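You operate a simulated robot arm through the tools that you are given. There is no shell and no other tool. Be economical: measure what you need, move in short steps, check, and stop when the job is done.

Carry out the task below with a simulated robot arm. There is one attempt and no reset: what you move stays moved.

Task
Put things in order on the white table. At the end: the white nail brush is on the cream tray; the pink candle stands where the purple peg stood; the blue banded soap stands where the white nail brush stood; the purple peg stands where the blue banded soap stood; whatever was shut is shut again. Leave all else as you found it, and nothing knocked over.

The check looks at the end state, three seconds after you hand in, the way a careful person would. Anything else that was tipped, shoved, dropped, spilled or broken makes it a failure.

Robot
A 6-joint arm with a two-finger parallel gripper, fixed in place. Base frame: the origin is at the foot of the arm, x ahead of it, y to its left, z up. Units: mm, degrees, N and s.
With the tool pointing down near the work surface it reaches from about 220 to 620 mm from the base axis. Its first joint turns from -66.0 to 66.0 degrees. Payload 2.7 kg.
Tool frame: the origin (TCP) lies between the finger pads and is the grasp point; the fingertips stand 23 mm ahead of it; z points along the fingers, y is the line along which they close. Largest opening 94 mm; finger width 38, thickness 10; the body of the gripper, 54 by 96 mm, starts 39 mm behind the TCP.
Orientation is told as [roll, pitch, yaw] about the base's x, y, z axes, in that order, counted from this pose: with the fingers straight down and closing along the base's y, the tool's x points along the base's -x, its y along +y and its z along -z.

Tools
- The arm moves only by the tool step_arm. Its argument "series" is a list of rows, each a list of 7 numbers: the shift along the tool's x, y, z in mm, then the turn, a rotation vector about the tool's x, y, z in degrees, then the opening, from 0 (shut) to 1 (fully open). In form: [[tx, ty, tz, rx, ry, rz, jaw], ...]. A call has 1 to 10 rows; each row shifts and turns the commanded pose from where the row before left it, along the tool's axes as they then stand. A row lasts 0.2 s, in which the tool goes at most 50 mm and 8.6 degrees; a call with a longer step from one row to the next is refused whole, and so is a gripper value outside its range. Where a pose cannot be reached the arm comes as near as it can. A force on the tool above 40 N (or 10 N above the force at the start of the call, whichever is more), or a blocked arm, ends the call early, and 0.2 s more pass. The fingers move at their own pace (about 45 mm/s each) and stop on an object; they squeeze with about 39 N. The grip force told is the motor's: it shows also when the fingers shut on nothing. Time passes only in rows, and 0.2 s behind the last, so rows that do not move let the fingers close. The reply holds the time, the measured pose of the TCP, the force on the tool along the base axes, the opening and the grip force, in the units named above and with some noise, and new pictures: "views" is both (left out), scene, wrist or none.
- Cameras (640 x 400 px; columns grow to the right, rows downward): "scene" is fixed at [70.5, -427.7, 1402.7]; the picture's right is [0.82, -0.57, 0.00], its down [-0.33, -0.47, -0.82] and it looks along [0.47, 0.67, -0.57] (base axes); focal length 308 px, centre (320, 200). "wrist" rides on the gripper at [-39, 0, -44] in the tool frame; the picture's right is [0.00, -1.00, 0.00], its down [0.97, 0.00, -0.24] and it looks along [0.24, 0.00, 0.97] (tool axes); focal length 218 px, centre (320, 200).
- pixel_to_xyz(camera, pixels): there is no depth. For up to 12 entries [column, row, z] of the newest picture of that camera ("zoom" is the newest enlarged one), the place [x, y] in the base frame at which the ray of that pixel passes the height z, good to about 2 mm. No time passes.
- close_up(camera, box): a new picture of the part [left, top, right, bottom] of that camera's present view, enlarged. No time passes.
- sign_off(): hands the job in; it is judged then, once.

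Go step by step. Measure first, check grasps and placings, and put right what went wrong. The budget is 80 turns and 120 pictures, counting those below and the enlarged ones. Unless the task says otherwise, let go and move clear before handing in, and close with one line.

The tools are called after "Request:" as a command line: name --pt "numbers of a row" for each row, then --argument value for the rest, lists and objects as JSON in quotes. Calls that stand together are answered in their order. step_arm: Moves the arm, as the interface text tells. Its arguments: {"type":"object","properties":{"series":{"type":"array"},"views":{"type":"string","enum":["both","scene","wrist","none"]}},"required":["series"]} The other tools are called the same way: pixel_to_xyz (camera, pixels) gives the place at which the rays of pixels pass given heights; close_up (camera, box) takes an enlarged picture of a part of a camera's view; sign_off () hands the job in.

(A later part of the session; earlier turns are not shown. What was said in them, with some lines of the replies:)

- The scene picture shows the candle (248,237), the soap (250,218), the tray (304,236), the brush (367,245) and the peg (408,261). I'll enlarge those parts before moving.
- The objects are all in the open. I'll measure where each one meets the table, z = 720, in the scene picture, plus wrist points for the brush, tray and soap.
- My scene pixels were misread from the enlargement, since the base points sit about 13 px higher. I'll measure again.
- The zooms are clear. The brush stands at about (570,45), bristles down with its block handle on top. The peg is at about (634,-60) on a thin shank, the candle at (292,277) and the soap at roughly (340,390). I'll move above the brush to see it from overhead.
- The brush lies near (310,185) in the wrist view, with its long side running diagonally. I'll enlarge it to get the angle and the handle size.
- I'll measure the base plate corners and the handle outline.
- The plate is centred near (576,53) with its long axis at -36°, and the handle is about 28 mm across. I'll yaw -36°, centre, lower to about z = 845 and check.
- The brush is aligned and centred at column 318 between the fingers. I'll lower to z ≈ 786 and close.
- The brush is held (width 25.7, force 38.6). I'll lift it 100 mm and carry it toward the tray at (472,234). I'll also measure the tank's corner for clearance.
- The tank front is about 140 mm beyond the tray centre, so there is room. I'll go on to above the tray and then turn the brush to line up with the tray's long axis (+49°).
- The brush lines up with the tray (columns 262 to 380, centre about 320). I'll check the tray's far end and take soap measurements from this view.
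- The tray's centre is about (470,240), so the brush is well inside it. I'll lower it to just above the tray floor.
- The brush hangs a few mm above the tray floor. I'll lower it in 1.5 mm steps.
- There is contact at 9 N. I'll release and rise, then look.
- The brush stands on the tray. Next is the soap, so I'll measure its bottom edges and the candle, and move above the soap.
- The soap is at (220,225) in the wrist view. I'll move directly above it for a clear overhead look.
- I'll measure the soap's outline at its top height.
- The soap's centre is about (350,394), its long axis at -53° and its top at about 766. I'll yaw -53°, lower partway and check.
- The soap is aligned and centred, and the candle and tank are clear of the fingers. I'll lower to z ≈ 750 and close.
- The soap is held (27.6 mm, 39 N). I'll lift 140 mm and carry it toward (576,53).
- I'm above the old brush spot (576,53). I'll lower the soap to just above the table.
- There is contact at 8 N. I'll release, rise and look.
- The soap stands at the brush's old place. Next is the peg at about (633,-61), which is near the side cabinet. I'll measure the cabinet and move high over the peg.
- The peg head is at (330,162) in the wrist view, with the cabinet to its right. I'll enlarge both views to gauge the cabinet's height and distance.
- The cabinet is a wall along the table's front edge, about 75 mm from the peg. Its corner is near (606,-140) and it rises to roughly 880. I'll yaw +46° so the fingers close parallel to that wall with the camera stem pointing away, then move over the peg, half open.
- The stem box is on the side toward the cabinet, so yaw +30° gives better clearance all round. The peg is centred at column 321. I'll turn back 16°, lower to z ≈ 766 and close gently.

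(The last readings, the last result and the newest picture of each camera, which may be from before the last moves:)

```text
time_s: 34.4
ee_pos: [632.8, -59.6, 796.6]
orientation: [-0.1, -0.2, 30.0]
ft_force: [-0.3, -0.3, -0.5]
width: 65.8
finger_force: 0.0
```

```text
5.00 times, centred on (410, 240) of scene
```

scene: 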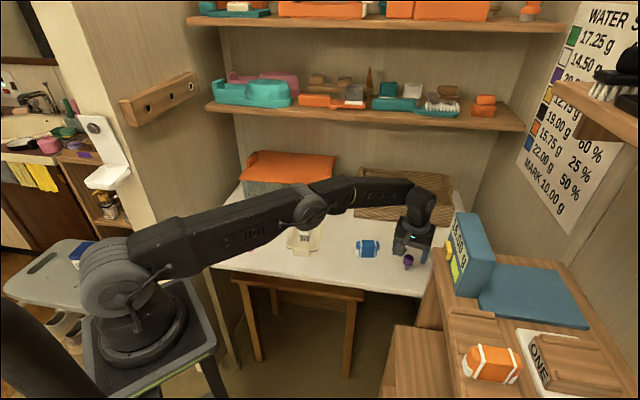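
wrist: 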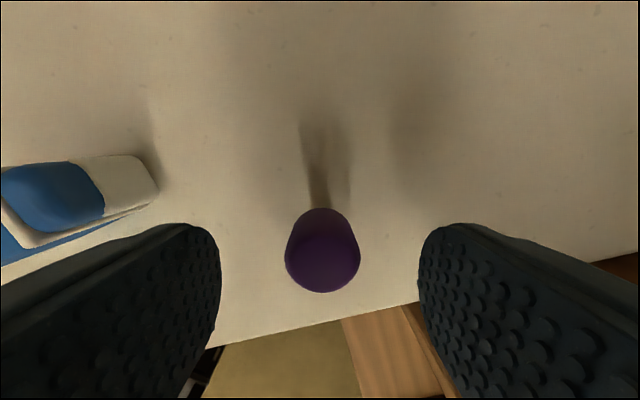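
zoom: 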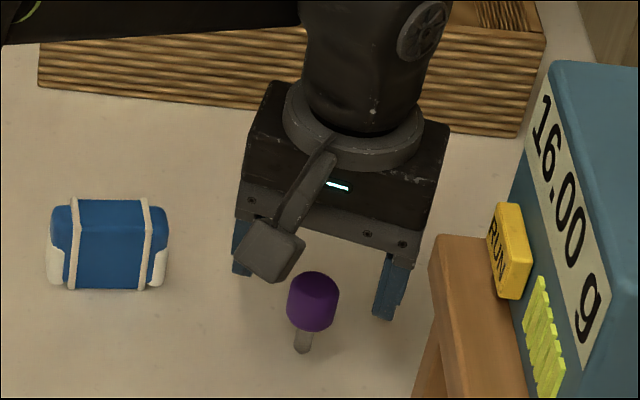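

It is reachable and clear. I'll lower 31 mm and close.

Request:
step_arm --pt "0 0 16 0 0 0 0.7" --pt "0 0 15 0 0 0 0.7" --pt "0 0 0 0 0 0 0.7" --pt "0 0 0 0 0 0 0.4" --pt "0 0 0 0 0 0 0.2" --pt "0 0 0 0 0 0 0" --pt "0 0 0 0 0 0 0" --pt "0 0 0 0 0 0 0"

Request:
close_up --camera "scene" --box '[370, 200, 450, 280]'

```text
time_s: 36.2
ee_pos: [632.3, -60.8, 765.2]
orientation: [-0.1, -0.1, 30.0]
ft_force: [-0.7, 0.4, 0.3]
width: 24.8
finger_force: 39.3
```

scene: 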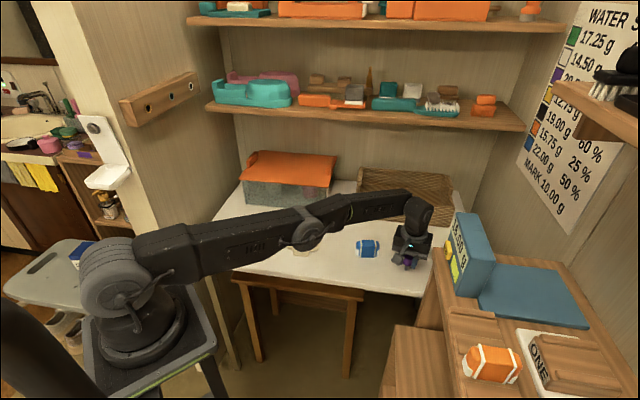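
wrist: 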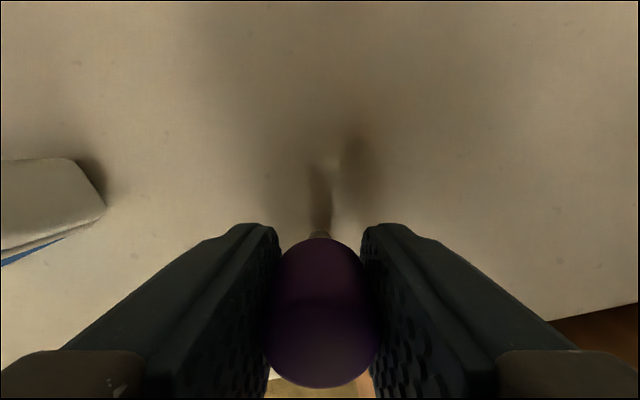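

```text
5.00 times, centred on (410, 240) of scene
```

zoom: 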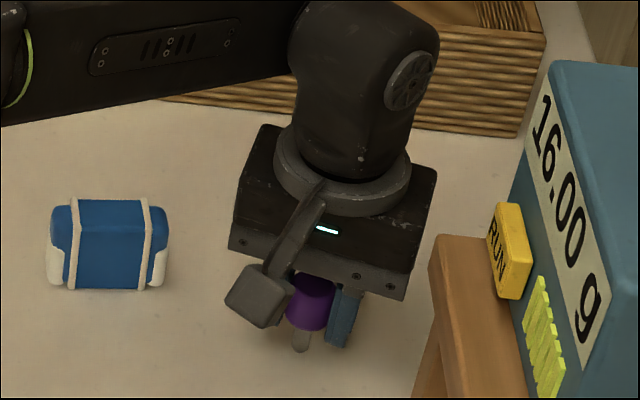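

The peg is gripped (24.8 mm) at TCP z = 765.2. I'll lift 130 mm and carry it to the old soap spot (350,394).

Request:
step_arm --pt "0 0 -20 0 0 0 0" --pt "0 0 -40 0 0 0 0" --pt "0 0 -40 0 0 0 0" --pt "0 0 -30 0 0 0 0" --pt "1.43 44.5 0 0 0 0 0" --pt "1.43 44.5 0 0 0 0 0" --pt "1.43 44.5 0 0 0 0 0" --pt "1.43 44.5 0 0 0 0 0" --pt "1.43 44.5 0 0 0 0 0" --pt "1.43 44.5 0 0 0 0 0" --views "none"

Request:
step_arm --pt "1.43 44.5 0 0 0 0 0" --pt "1.43 44.5 0 0 0 0 0" --pt "1.43 44.5 0 0 0 0 0" --pt "1.43 44.5 0 0 0 0 0" --pt "1.43 44.5 0 0 0 0 0" --pt "1.43 44.5 0 0 0 0 0" --pt "0 0 0 0 0 0 0"

```text
time_s: 38.4
ee_pos: [490.3, 167.5, 893.9]
orientation: [-0.1, -0.1, 30.0]
ft_force: [0.0, 0.2, -0.1]
width: 24.9
finger_force: 39.1
```

```text
time_s: 40.0
ee_pos: [350.9, 393.4, 894.6]
orientation: [-0.2, -0.1, 29.9]
ft_force: [0.5, -0.1, 0.0]
width: 25.1
finger_force: 38.6
```

scene: 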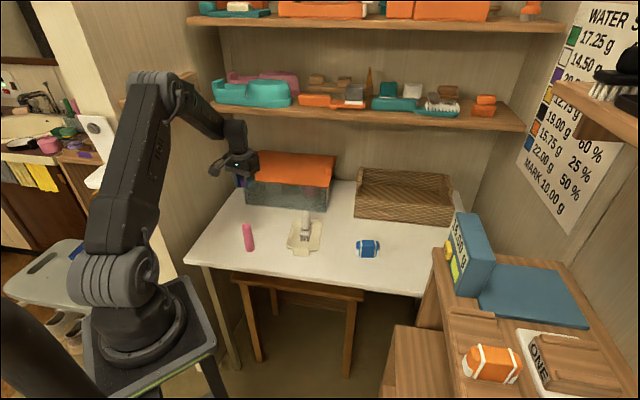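
wrist: 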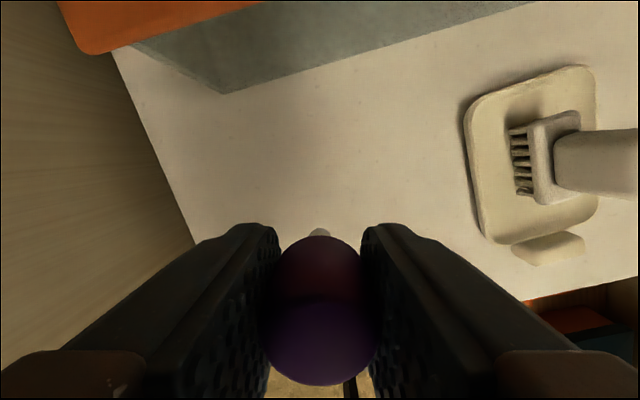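

I'm over the old soap spot (350.9,393.4). I'll lower to about 768.

Request:
step_arm --pt "0 0 40 0 0 0 0" --pt "0 0 40 0 0 0 0" --pt "0 0 35 0 0 0 0" --pt "0 0 9 0 0 0 0" --pt "0 0 3 0 0 0 0" --pt "0 0 0 0 0 0 0" --views "none"

Request:
close_up --camera "scene" --box '[210, 180, 290, 260]'

```text
time_s: 41.4
ee_pos: [350.5, 394.2, 766.2]
orientation: [0.1, -0.1, 29.9]
ft_force: [0.1, 0.0, -0.5]
width: 25.0
finger_force: 38.8
```

```text
5.00 times, centred on (250, 220) of scene
```

zoom: 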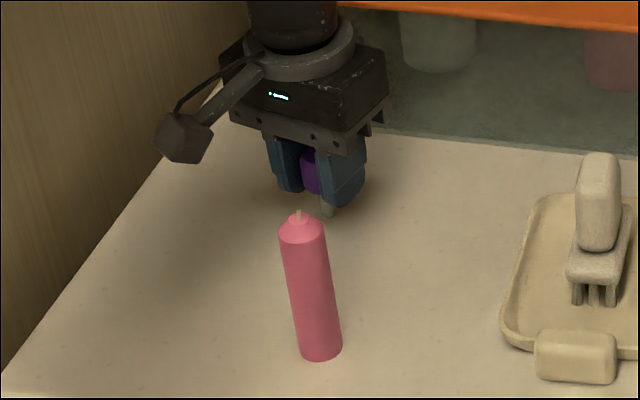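

It is almost down. I'll use 0.5 mm steps to find contact.

Request:
step_arm --pt "0 0 0.6 0 0 0 0" --pt "0 0 0.6 0 0 0 0" --pt "0 0 0 0 0 0 0" --views "none"

```text
time_s: 42.2
ee_pos: [351.2, 394.1, 766.8]
orientation: [0.0, -0.2, 30.0]
ft_force: [-0.2, -0.8, -0.9]
width: 24.8
finger_force: 38.9
```

Request:
step_arm --pt "0 0 0.6 0 0 0 0" --pt "0 0 0.6 0 0 0 0" --pt "0 0 0 0 0 0 0" --views "none"

```text
time_s: 43.0
ee_pos: [350.1, 394.5, 764.4]
orientation: [0.0, 0.0, 29.9]
ft_force: [0.5, 0.5, 0.1]
width: 25.1
finger_force: 38.9
```

Request:
step_arm --pt "0 0 0.6 0 0 0 0" --pt "0 0 0.5 0 0 0 0" --pt "0 0 0 0 0 0 0" --views "none"

```text
time_s: 43.8
ee_pos: [351.4, 394.7, 764.4]
orientation: [0.0, -0.1, 29.9]
ft_force: [-0.8, -2.4, 7.3]
width: 25.0
finger_force: 38.6
```

There is contact at 7 N. I'll open slowly and check that it stands before rising.

Request:
step_arm --pt "0 0 0 0 0 0 0.3" --pt "0 0 0 0 0 0 0.4" --pt "0 0 0 0 0 0 0.55" --pt "0 0 0 0 0 0 0.55" --pt "0 0 0 0 0 0 0.55" --views "wrist"

Request:
close_up --camera "scene" --box '[210, 180, 290, 260]'

```text
time_s: 45.0
ee_pos: [351.1, 394.5, 764.0]
orientation: [0.0, -0.1, 29.9]
ft_force: [-0.8, -0.3, 1.2]
width: 51.7
finger_force: 0.1
```

wrist: 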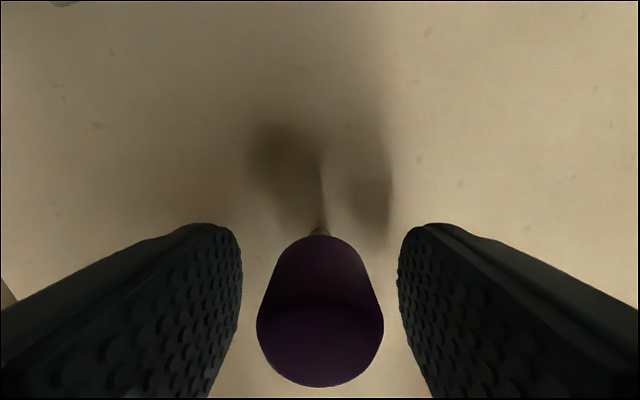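

```text
5.00 times, centred on (250, 220) of scene
```

zoom: 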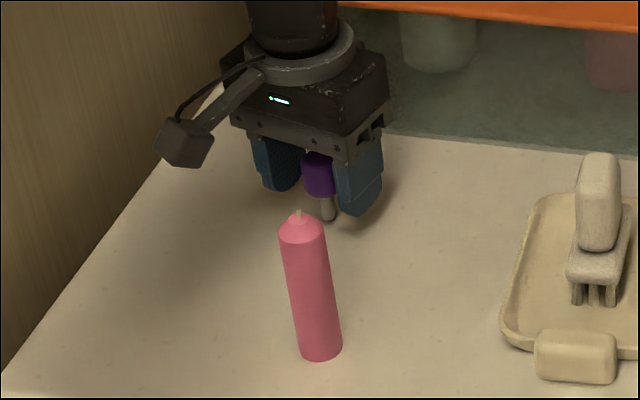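

The peg stands on its own. I'll rise and move over the candle at (292,276).

Request:
step_arm --pt "0 0 -15 0 0 0 0.6" --pt "0 0 -40 0 0 0 0.6" --pt "0 0 -45 0 0 0 0.7" --pt "0 0 -50 0 0 0 0.7" --pt "37 -24.3 0 0 0 0 0.7" --pt "37 -24.3 0 0 0 0 0.7" --pt "37 -24.3 0 0 0 0 0.7" --pt "0 0 0 0 0 0 0.7"

Request:
close_up --camera "scene" --box '[210, 180, 290, 260]'

```text
time_s: 46.8
ee_pos: [291.0, 276.5, 912.9]
orientation: [0.0, 0.0, 29.9]
ft_force: [0.6, -0.7, 0.1]
width: 65.5
finger_force: 0.1
```

scene: 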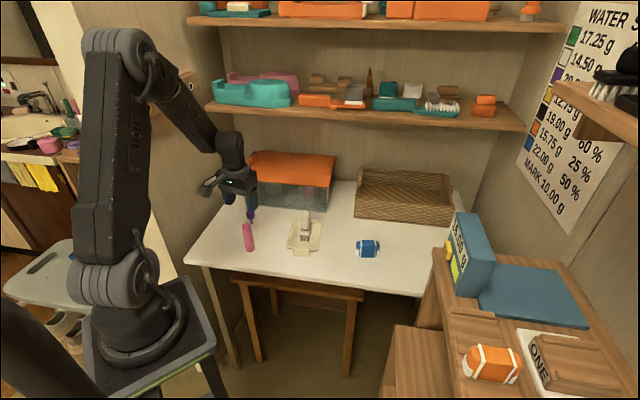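
wrist: 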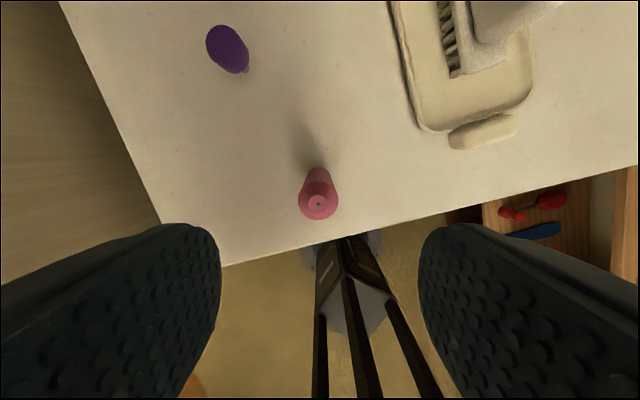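

```text
5.00 times, centred on (250, 220) of scene
```

zoom: 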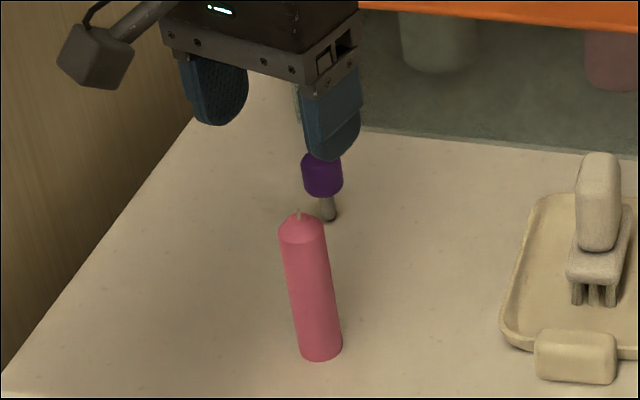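

The peg is standing. I'll measure the candle's axis from its wick at (319,204) and its base.

Request:
pixel_to_xyz --camera "wrist" --pixels '[[319, 204, 815], [319, 204, 825], [318, 172, 720], [228, 50, 768]]'

Request:
pixel_to_xyz --camera "zoom" --pixels '[[320, 350, 720], [298, 213, 815], [298, 213, 820], [298, 213, 825], [301, 235, 810], [329, 216, 720]]'

```text
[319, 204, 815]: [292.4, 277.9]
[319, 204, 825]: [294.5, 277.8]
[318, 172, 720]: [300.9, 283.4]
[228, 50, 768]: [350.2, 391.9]
```

```text
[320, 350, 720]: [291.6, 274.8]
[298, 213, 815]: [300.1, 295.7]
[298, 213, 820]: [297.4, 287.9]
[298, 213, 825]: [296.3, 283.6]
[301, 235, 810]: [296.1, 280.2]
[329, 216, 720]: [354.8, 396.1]
```

The candle's axis is at about (293,277) and its wick top at about 828. I'll centre, lower to z ≈ 796 so the palm stays above the wick, and grip.

Request:
step_arm --pt "-2 0 30 0 0 0 0.7" --pt "0 0 40 0 0 0 0.7" --pt "0 0 30 0 0 0 0.7" --pt "0 0 16 0 0 0 0.7" --pt "0 0 0 0 0 0 0.5" --pt "0 0 0 0 0 0 0.2" --pt "0 0 0 0 0 0 0" --pt "0 0 0 0 0 0 0" --pt "0 0 0 0 0 0 0" --views "wrist"

Request:
close_up --camera "scene" --box '[210, 180, 290, 260]'

```text
time_s: 48.8
ee_pos: [293.2, 276.4, 797.3]
orientation: [0.1, -0.1, 30.1]
ft_force: [-0.6, -0.5, 0.2]
width: 26.0
finger_force: 39.1
```

wrist: 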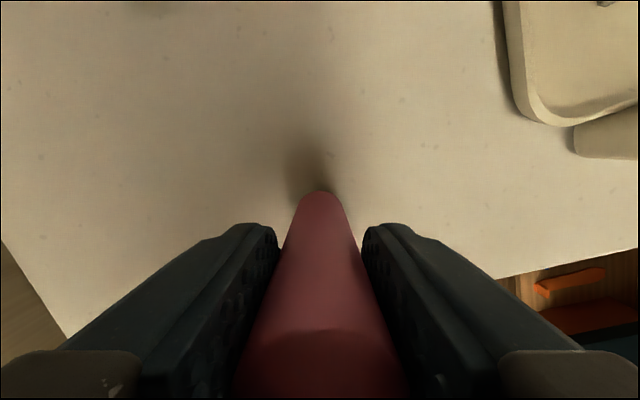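

```text
5.00 times, centred on (250, 220) of scene
```

zoom: 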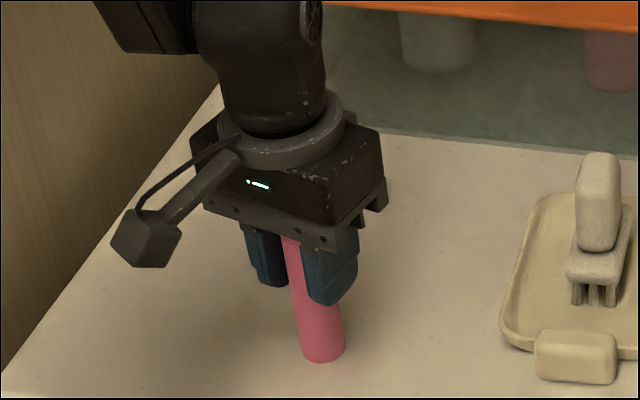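

The candle is gripped (26 mm). I'll lift 110 mm and carry it toward the old peg spot (632.5,-60.5).

Request:
step_arm --pt "0 0 -20 0 0 0 0" --pt "0 0 -45 0 0 0 0" --pt "0 0 -45 0 0 0 0" --pt "-11.4 -42 0 0 0 0 0" --pt "-11.4 -42 0 0 0 0 0" --pt "-11.4 -42 0 0 0 0 0" --pt "-11.4 -42 0 0 0 0 0" --pt "-11.4 -42 0 0 0 0 0" --pt "-11.4 -42 0 0 0 0 0" --pt "0 0 0 0 0 0 0" --views "none"

Request:
step_arm --pt "-11.4 -42 0 0 0 0 0" --pt "-11.4 -42 0 0 0 0 0" --pt "-11.4 -42 0 0 0 0 0" --pt "-11.4 -42 0 0 0 0 0" --pt "-11.4 -42 0 0 0 0 0" --pt "0 0 0 0 0 0 0"

```text
time_s: 51.0
ee_pos: [477.9, 92.4, 907.7]
orientation: [0.0, -0.1, 30.1]
ft_force: [-0.6, -0.1, 0.3]
width: 25.7
finger_force: 39.2
```

```text
time_s: 52.4
ee_pos: [633.0, -60.7, 907.2]
orientation: [0.1, 0.0, 30.1]
ft_force: [-0.4, 0.2, -0.8]
width: 25.6
finger_force: 38.8
```

scene: 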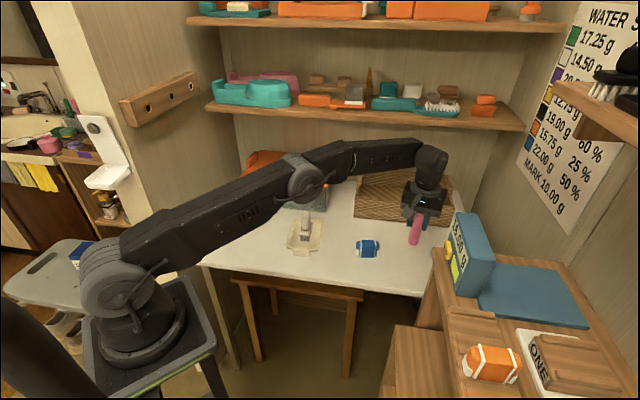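
wrist: 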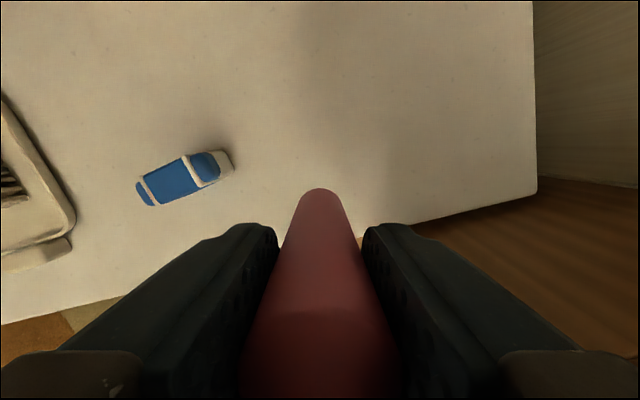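

I'm at (633,-60.7) with the soap clear on the left. I'll lower about 108 mm to just above the table.

Request:
step_arm --pt "0 0 40 0 0 0 0" --pt "0 0 40 0 0 0 0" --pt "0 0 20 0 0 0 0" --pt "0 0 7 0 0 0 0" --pt "0 0 1 0 0 0 0" --pt "0 0 0 0 0 0 0" --views "none"

Request:
close_up --camera "scene" --box '[370, 200, 450, 280]'

```text
time_s: 53.8
ee_pos: [634.2, -60.9, 801.1]
orientation: [-0.1, -0.1, 30.0]
ft_force: [-0.8, 0.2, 1.4]
width: 26.0
finger_force: 39.5
```

```text
5.00 times, centred on (410, 240) of scene
```

zoom: 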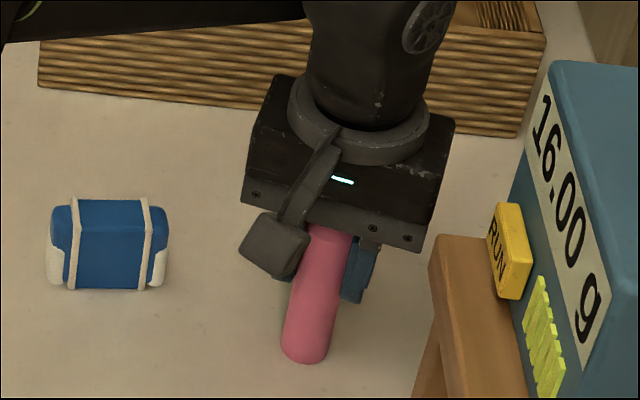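

Request:
step_arm --pt "0 0 1 0 0 0 0" --pt "0 0 1 0 0 0 0" --pt "0 0 0 0 0 0 0" --views "none"

```text
time_s: 54.6
ee_pos: [633.2, -60.5, 801.0]
orientation: [-0.2, -0.2, 30.0]
ft_force: [-4.4, 0.8, 16.1]
width: 25.8
finger_force: 39.4
```

The force is 16 N at z = 801, about 3.5 mm higher than at the pickup. I'll look before releasing.

Request:
close_up --camera "scene" --box '[390, 230, 440, 280]'

Request:
close_up --camera "wrist" --box '[200, 100, 440, 300]'

```text
8.00 times, centred on (415, 255) of scene
```

zoom: 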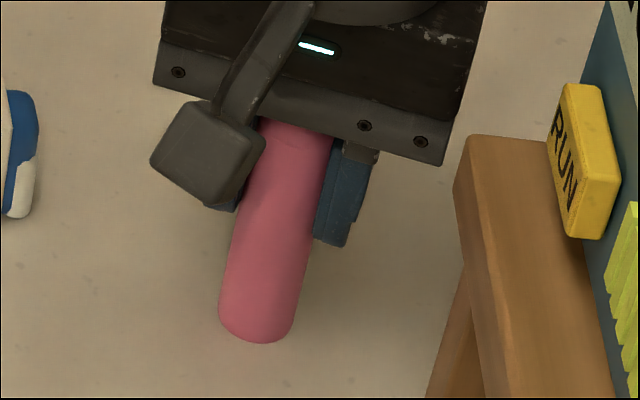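

```text
2.00 times, centred on (320, 200) of wrist
```

zoom: 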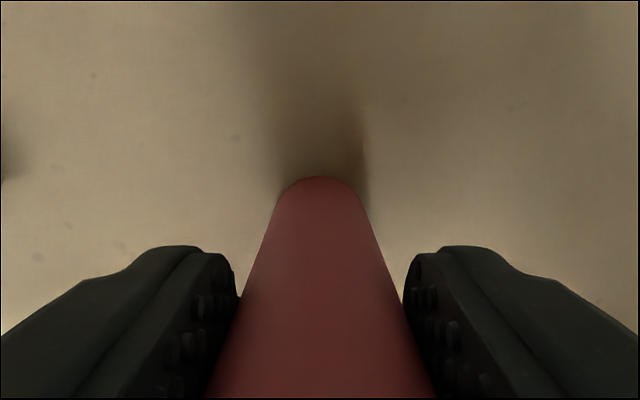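

The candle base sits at scene (407,271), on the table where the peg stood, and it looks upright. I'll ease off 1 mm, then release slowly and check.

Request:
step_arm --pt "0 0 -1 0 0 0 0" --pt "0 0 0 0 0 0 0" --views "none"

```text
time_s: 55.2
ee_pos: [633.7, -60.3, 800.2]
orientation: [-0.3, -0.2, 30.0]
ft_force: [3.4, -0.8, 13.0]
width: 25.6
finger_force: 39.1
```

Request:
step_arm --pt "0 0 -1 0 0 0 0" --pt "0 0 0 0 0 0 0" --views "none"

```text
time_s: 55.8
ee_pos: [632.6, -60.5, 800.2]
orientation: [0.0, -0.1, 30.1]
ft_force: [3.9, 1.0, 9.2]
width: 25.9
finger_force: 39.1
```

The force is down to 9 N. I'll open slowly.

Request:
step_arm --pt "0 0 0 0 0 0 0.3" --pt "0 0 0 0 0 0 0.35" --pt "0 0 0 0 0 0 0.5" --pt "0 0 0 0 0 0 0.6" --pt "0 0 0 0 0 0 0.6" --views "wrist"

Request:
close_up --camera "scene" --box '[370, 200, 450, 280]'

```text
time_s: 57.0
ee_pos: [633.0, -61.7, 800.8]
orientation: [-0.1, -0.1, 30.0]
ft_force: [0.3, 0.9, -0.3]
width: 56.4
finger_force: 0.0
```

wrist: 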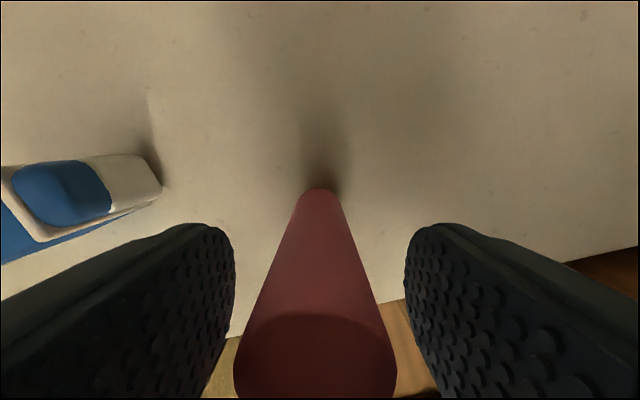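

```text
5.00 times, centred on (410, 240) of scene
```

zoom: 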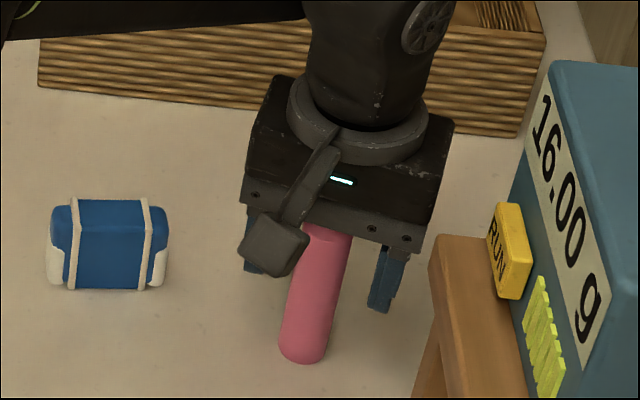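

The candle stands free between the open fingers. I'll rise straight up until the fingers are clear, then back away toward the middle.

Request:
step_arm --pt "0 0 -15 0 0 0 0.7" --pt "0 0 -35 0 0 0 0.7" --pt "0 0 -40 0 0 0 0.7" --pt "0 0 -40 0 0 0 0.7" --pt "40 15 -20 0 0 0 0.7" --pt "40 15 -20 0 0 0 0.7" --pt "40 15 -20 0 0 0 0.7" --pt "40 15 0 0 0 0 0.7" --pt "0 0 0 0 0 0 0.7" --pt "0 0 0 0 0 0 0.7"

Request:
close_up --camera "scene" --box '[340, 200, 440, 290]'

Request:
close_up --camera "scene" --box '[220, 150, 340, 270]'

```text
time_s: 59.2
ee_pos: [463.7, -88.4, 989.6]
orientation: [-0.1, 0.0, 29.9]
ft_force: [0.1, 0.7, -0.4]
width: 65.8
finger_force: 0.0
```

scene: 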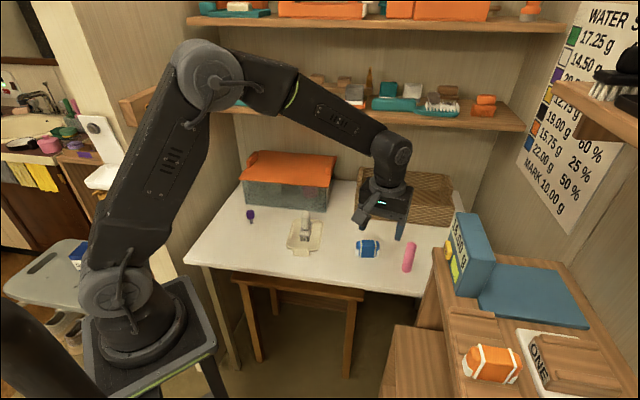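
wrist: 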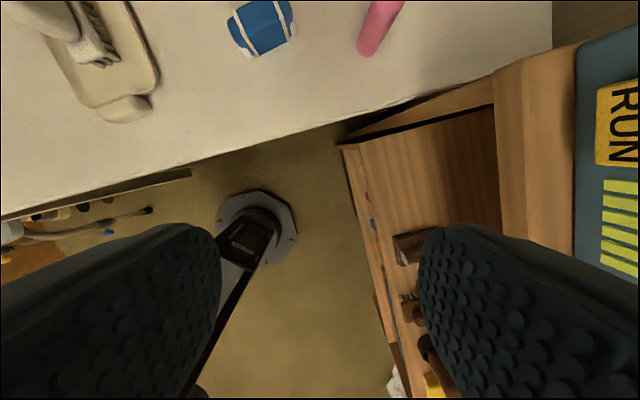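

```text
4.44 times, centred on (390, 245) of scene
```

zoom: 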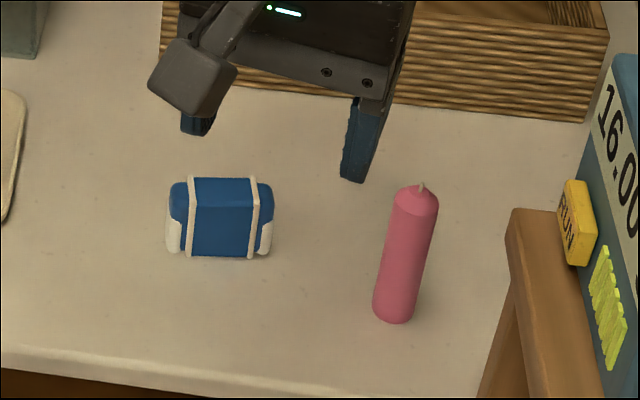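

```text
3.33 times, centred on (280, 210) of scene
```

zoom: 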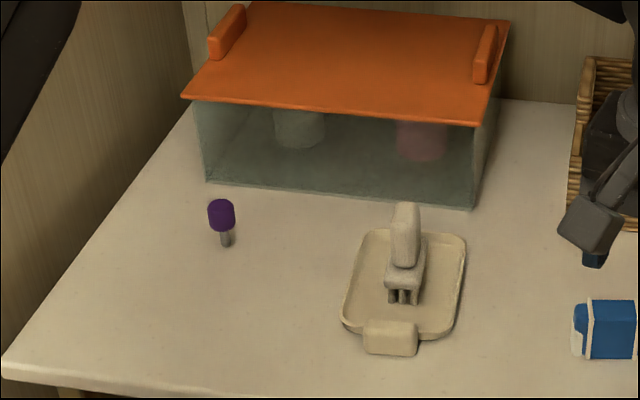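

All four objects stand upright at their targets: the candle at (407,255), the soap at (367,249), the brush on the tray at (304,230) and the peg at (250,215). The tank lid is untouched and the arm is clear, so I'm handing in.

Request:
sign_off

```text
The job is handed in.
```

The white nail brush is on the cream tray, the blue banded soap is where the brush stood, the purple peg is where the soap stood, and the pink candle is where the peg stood. All four were upright in the last pictures, nothing shut was opened, and the arm was clear when I handed in.
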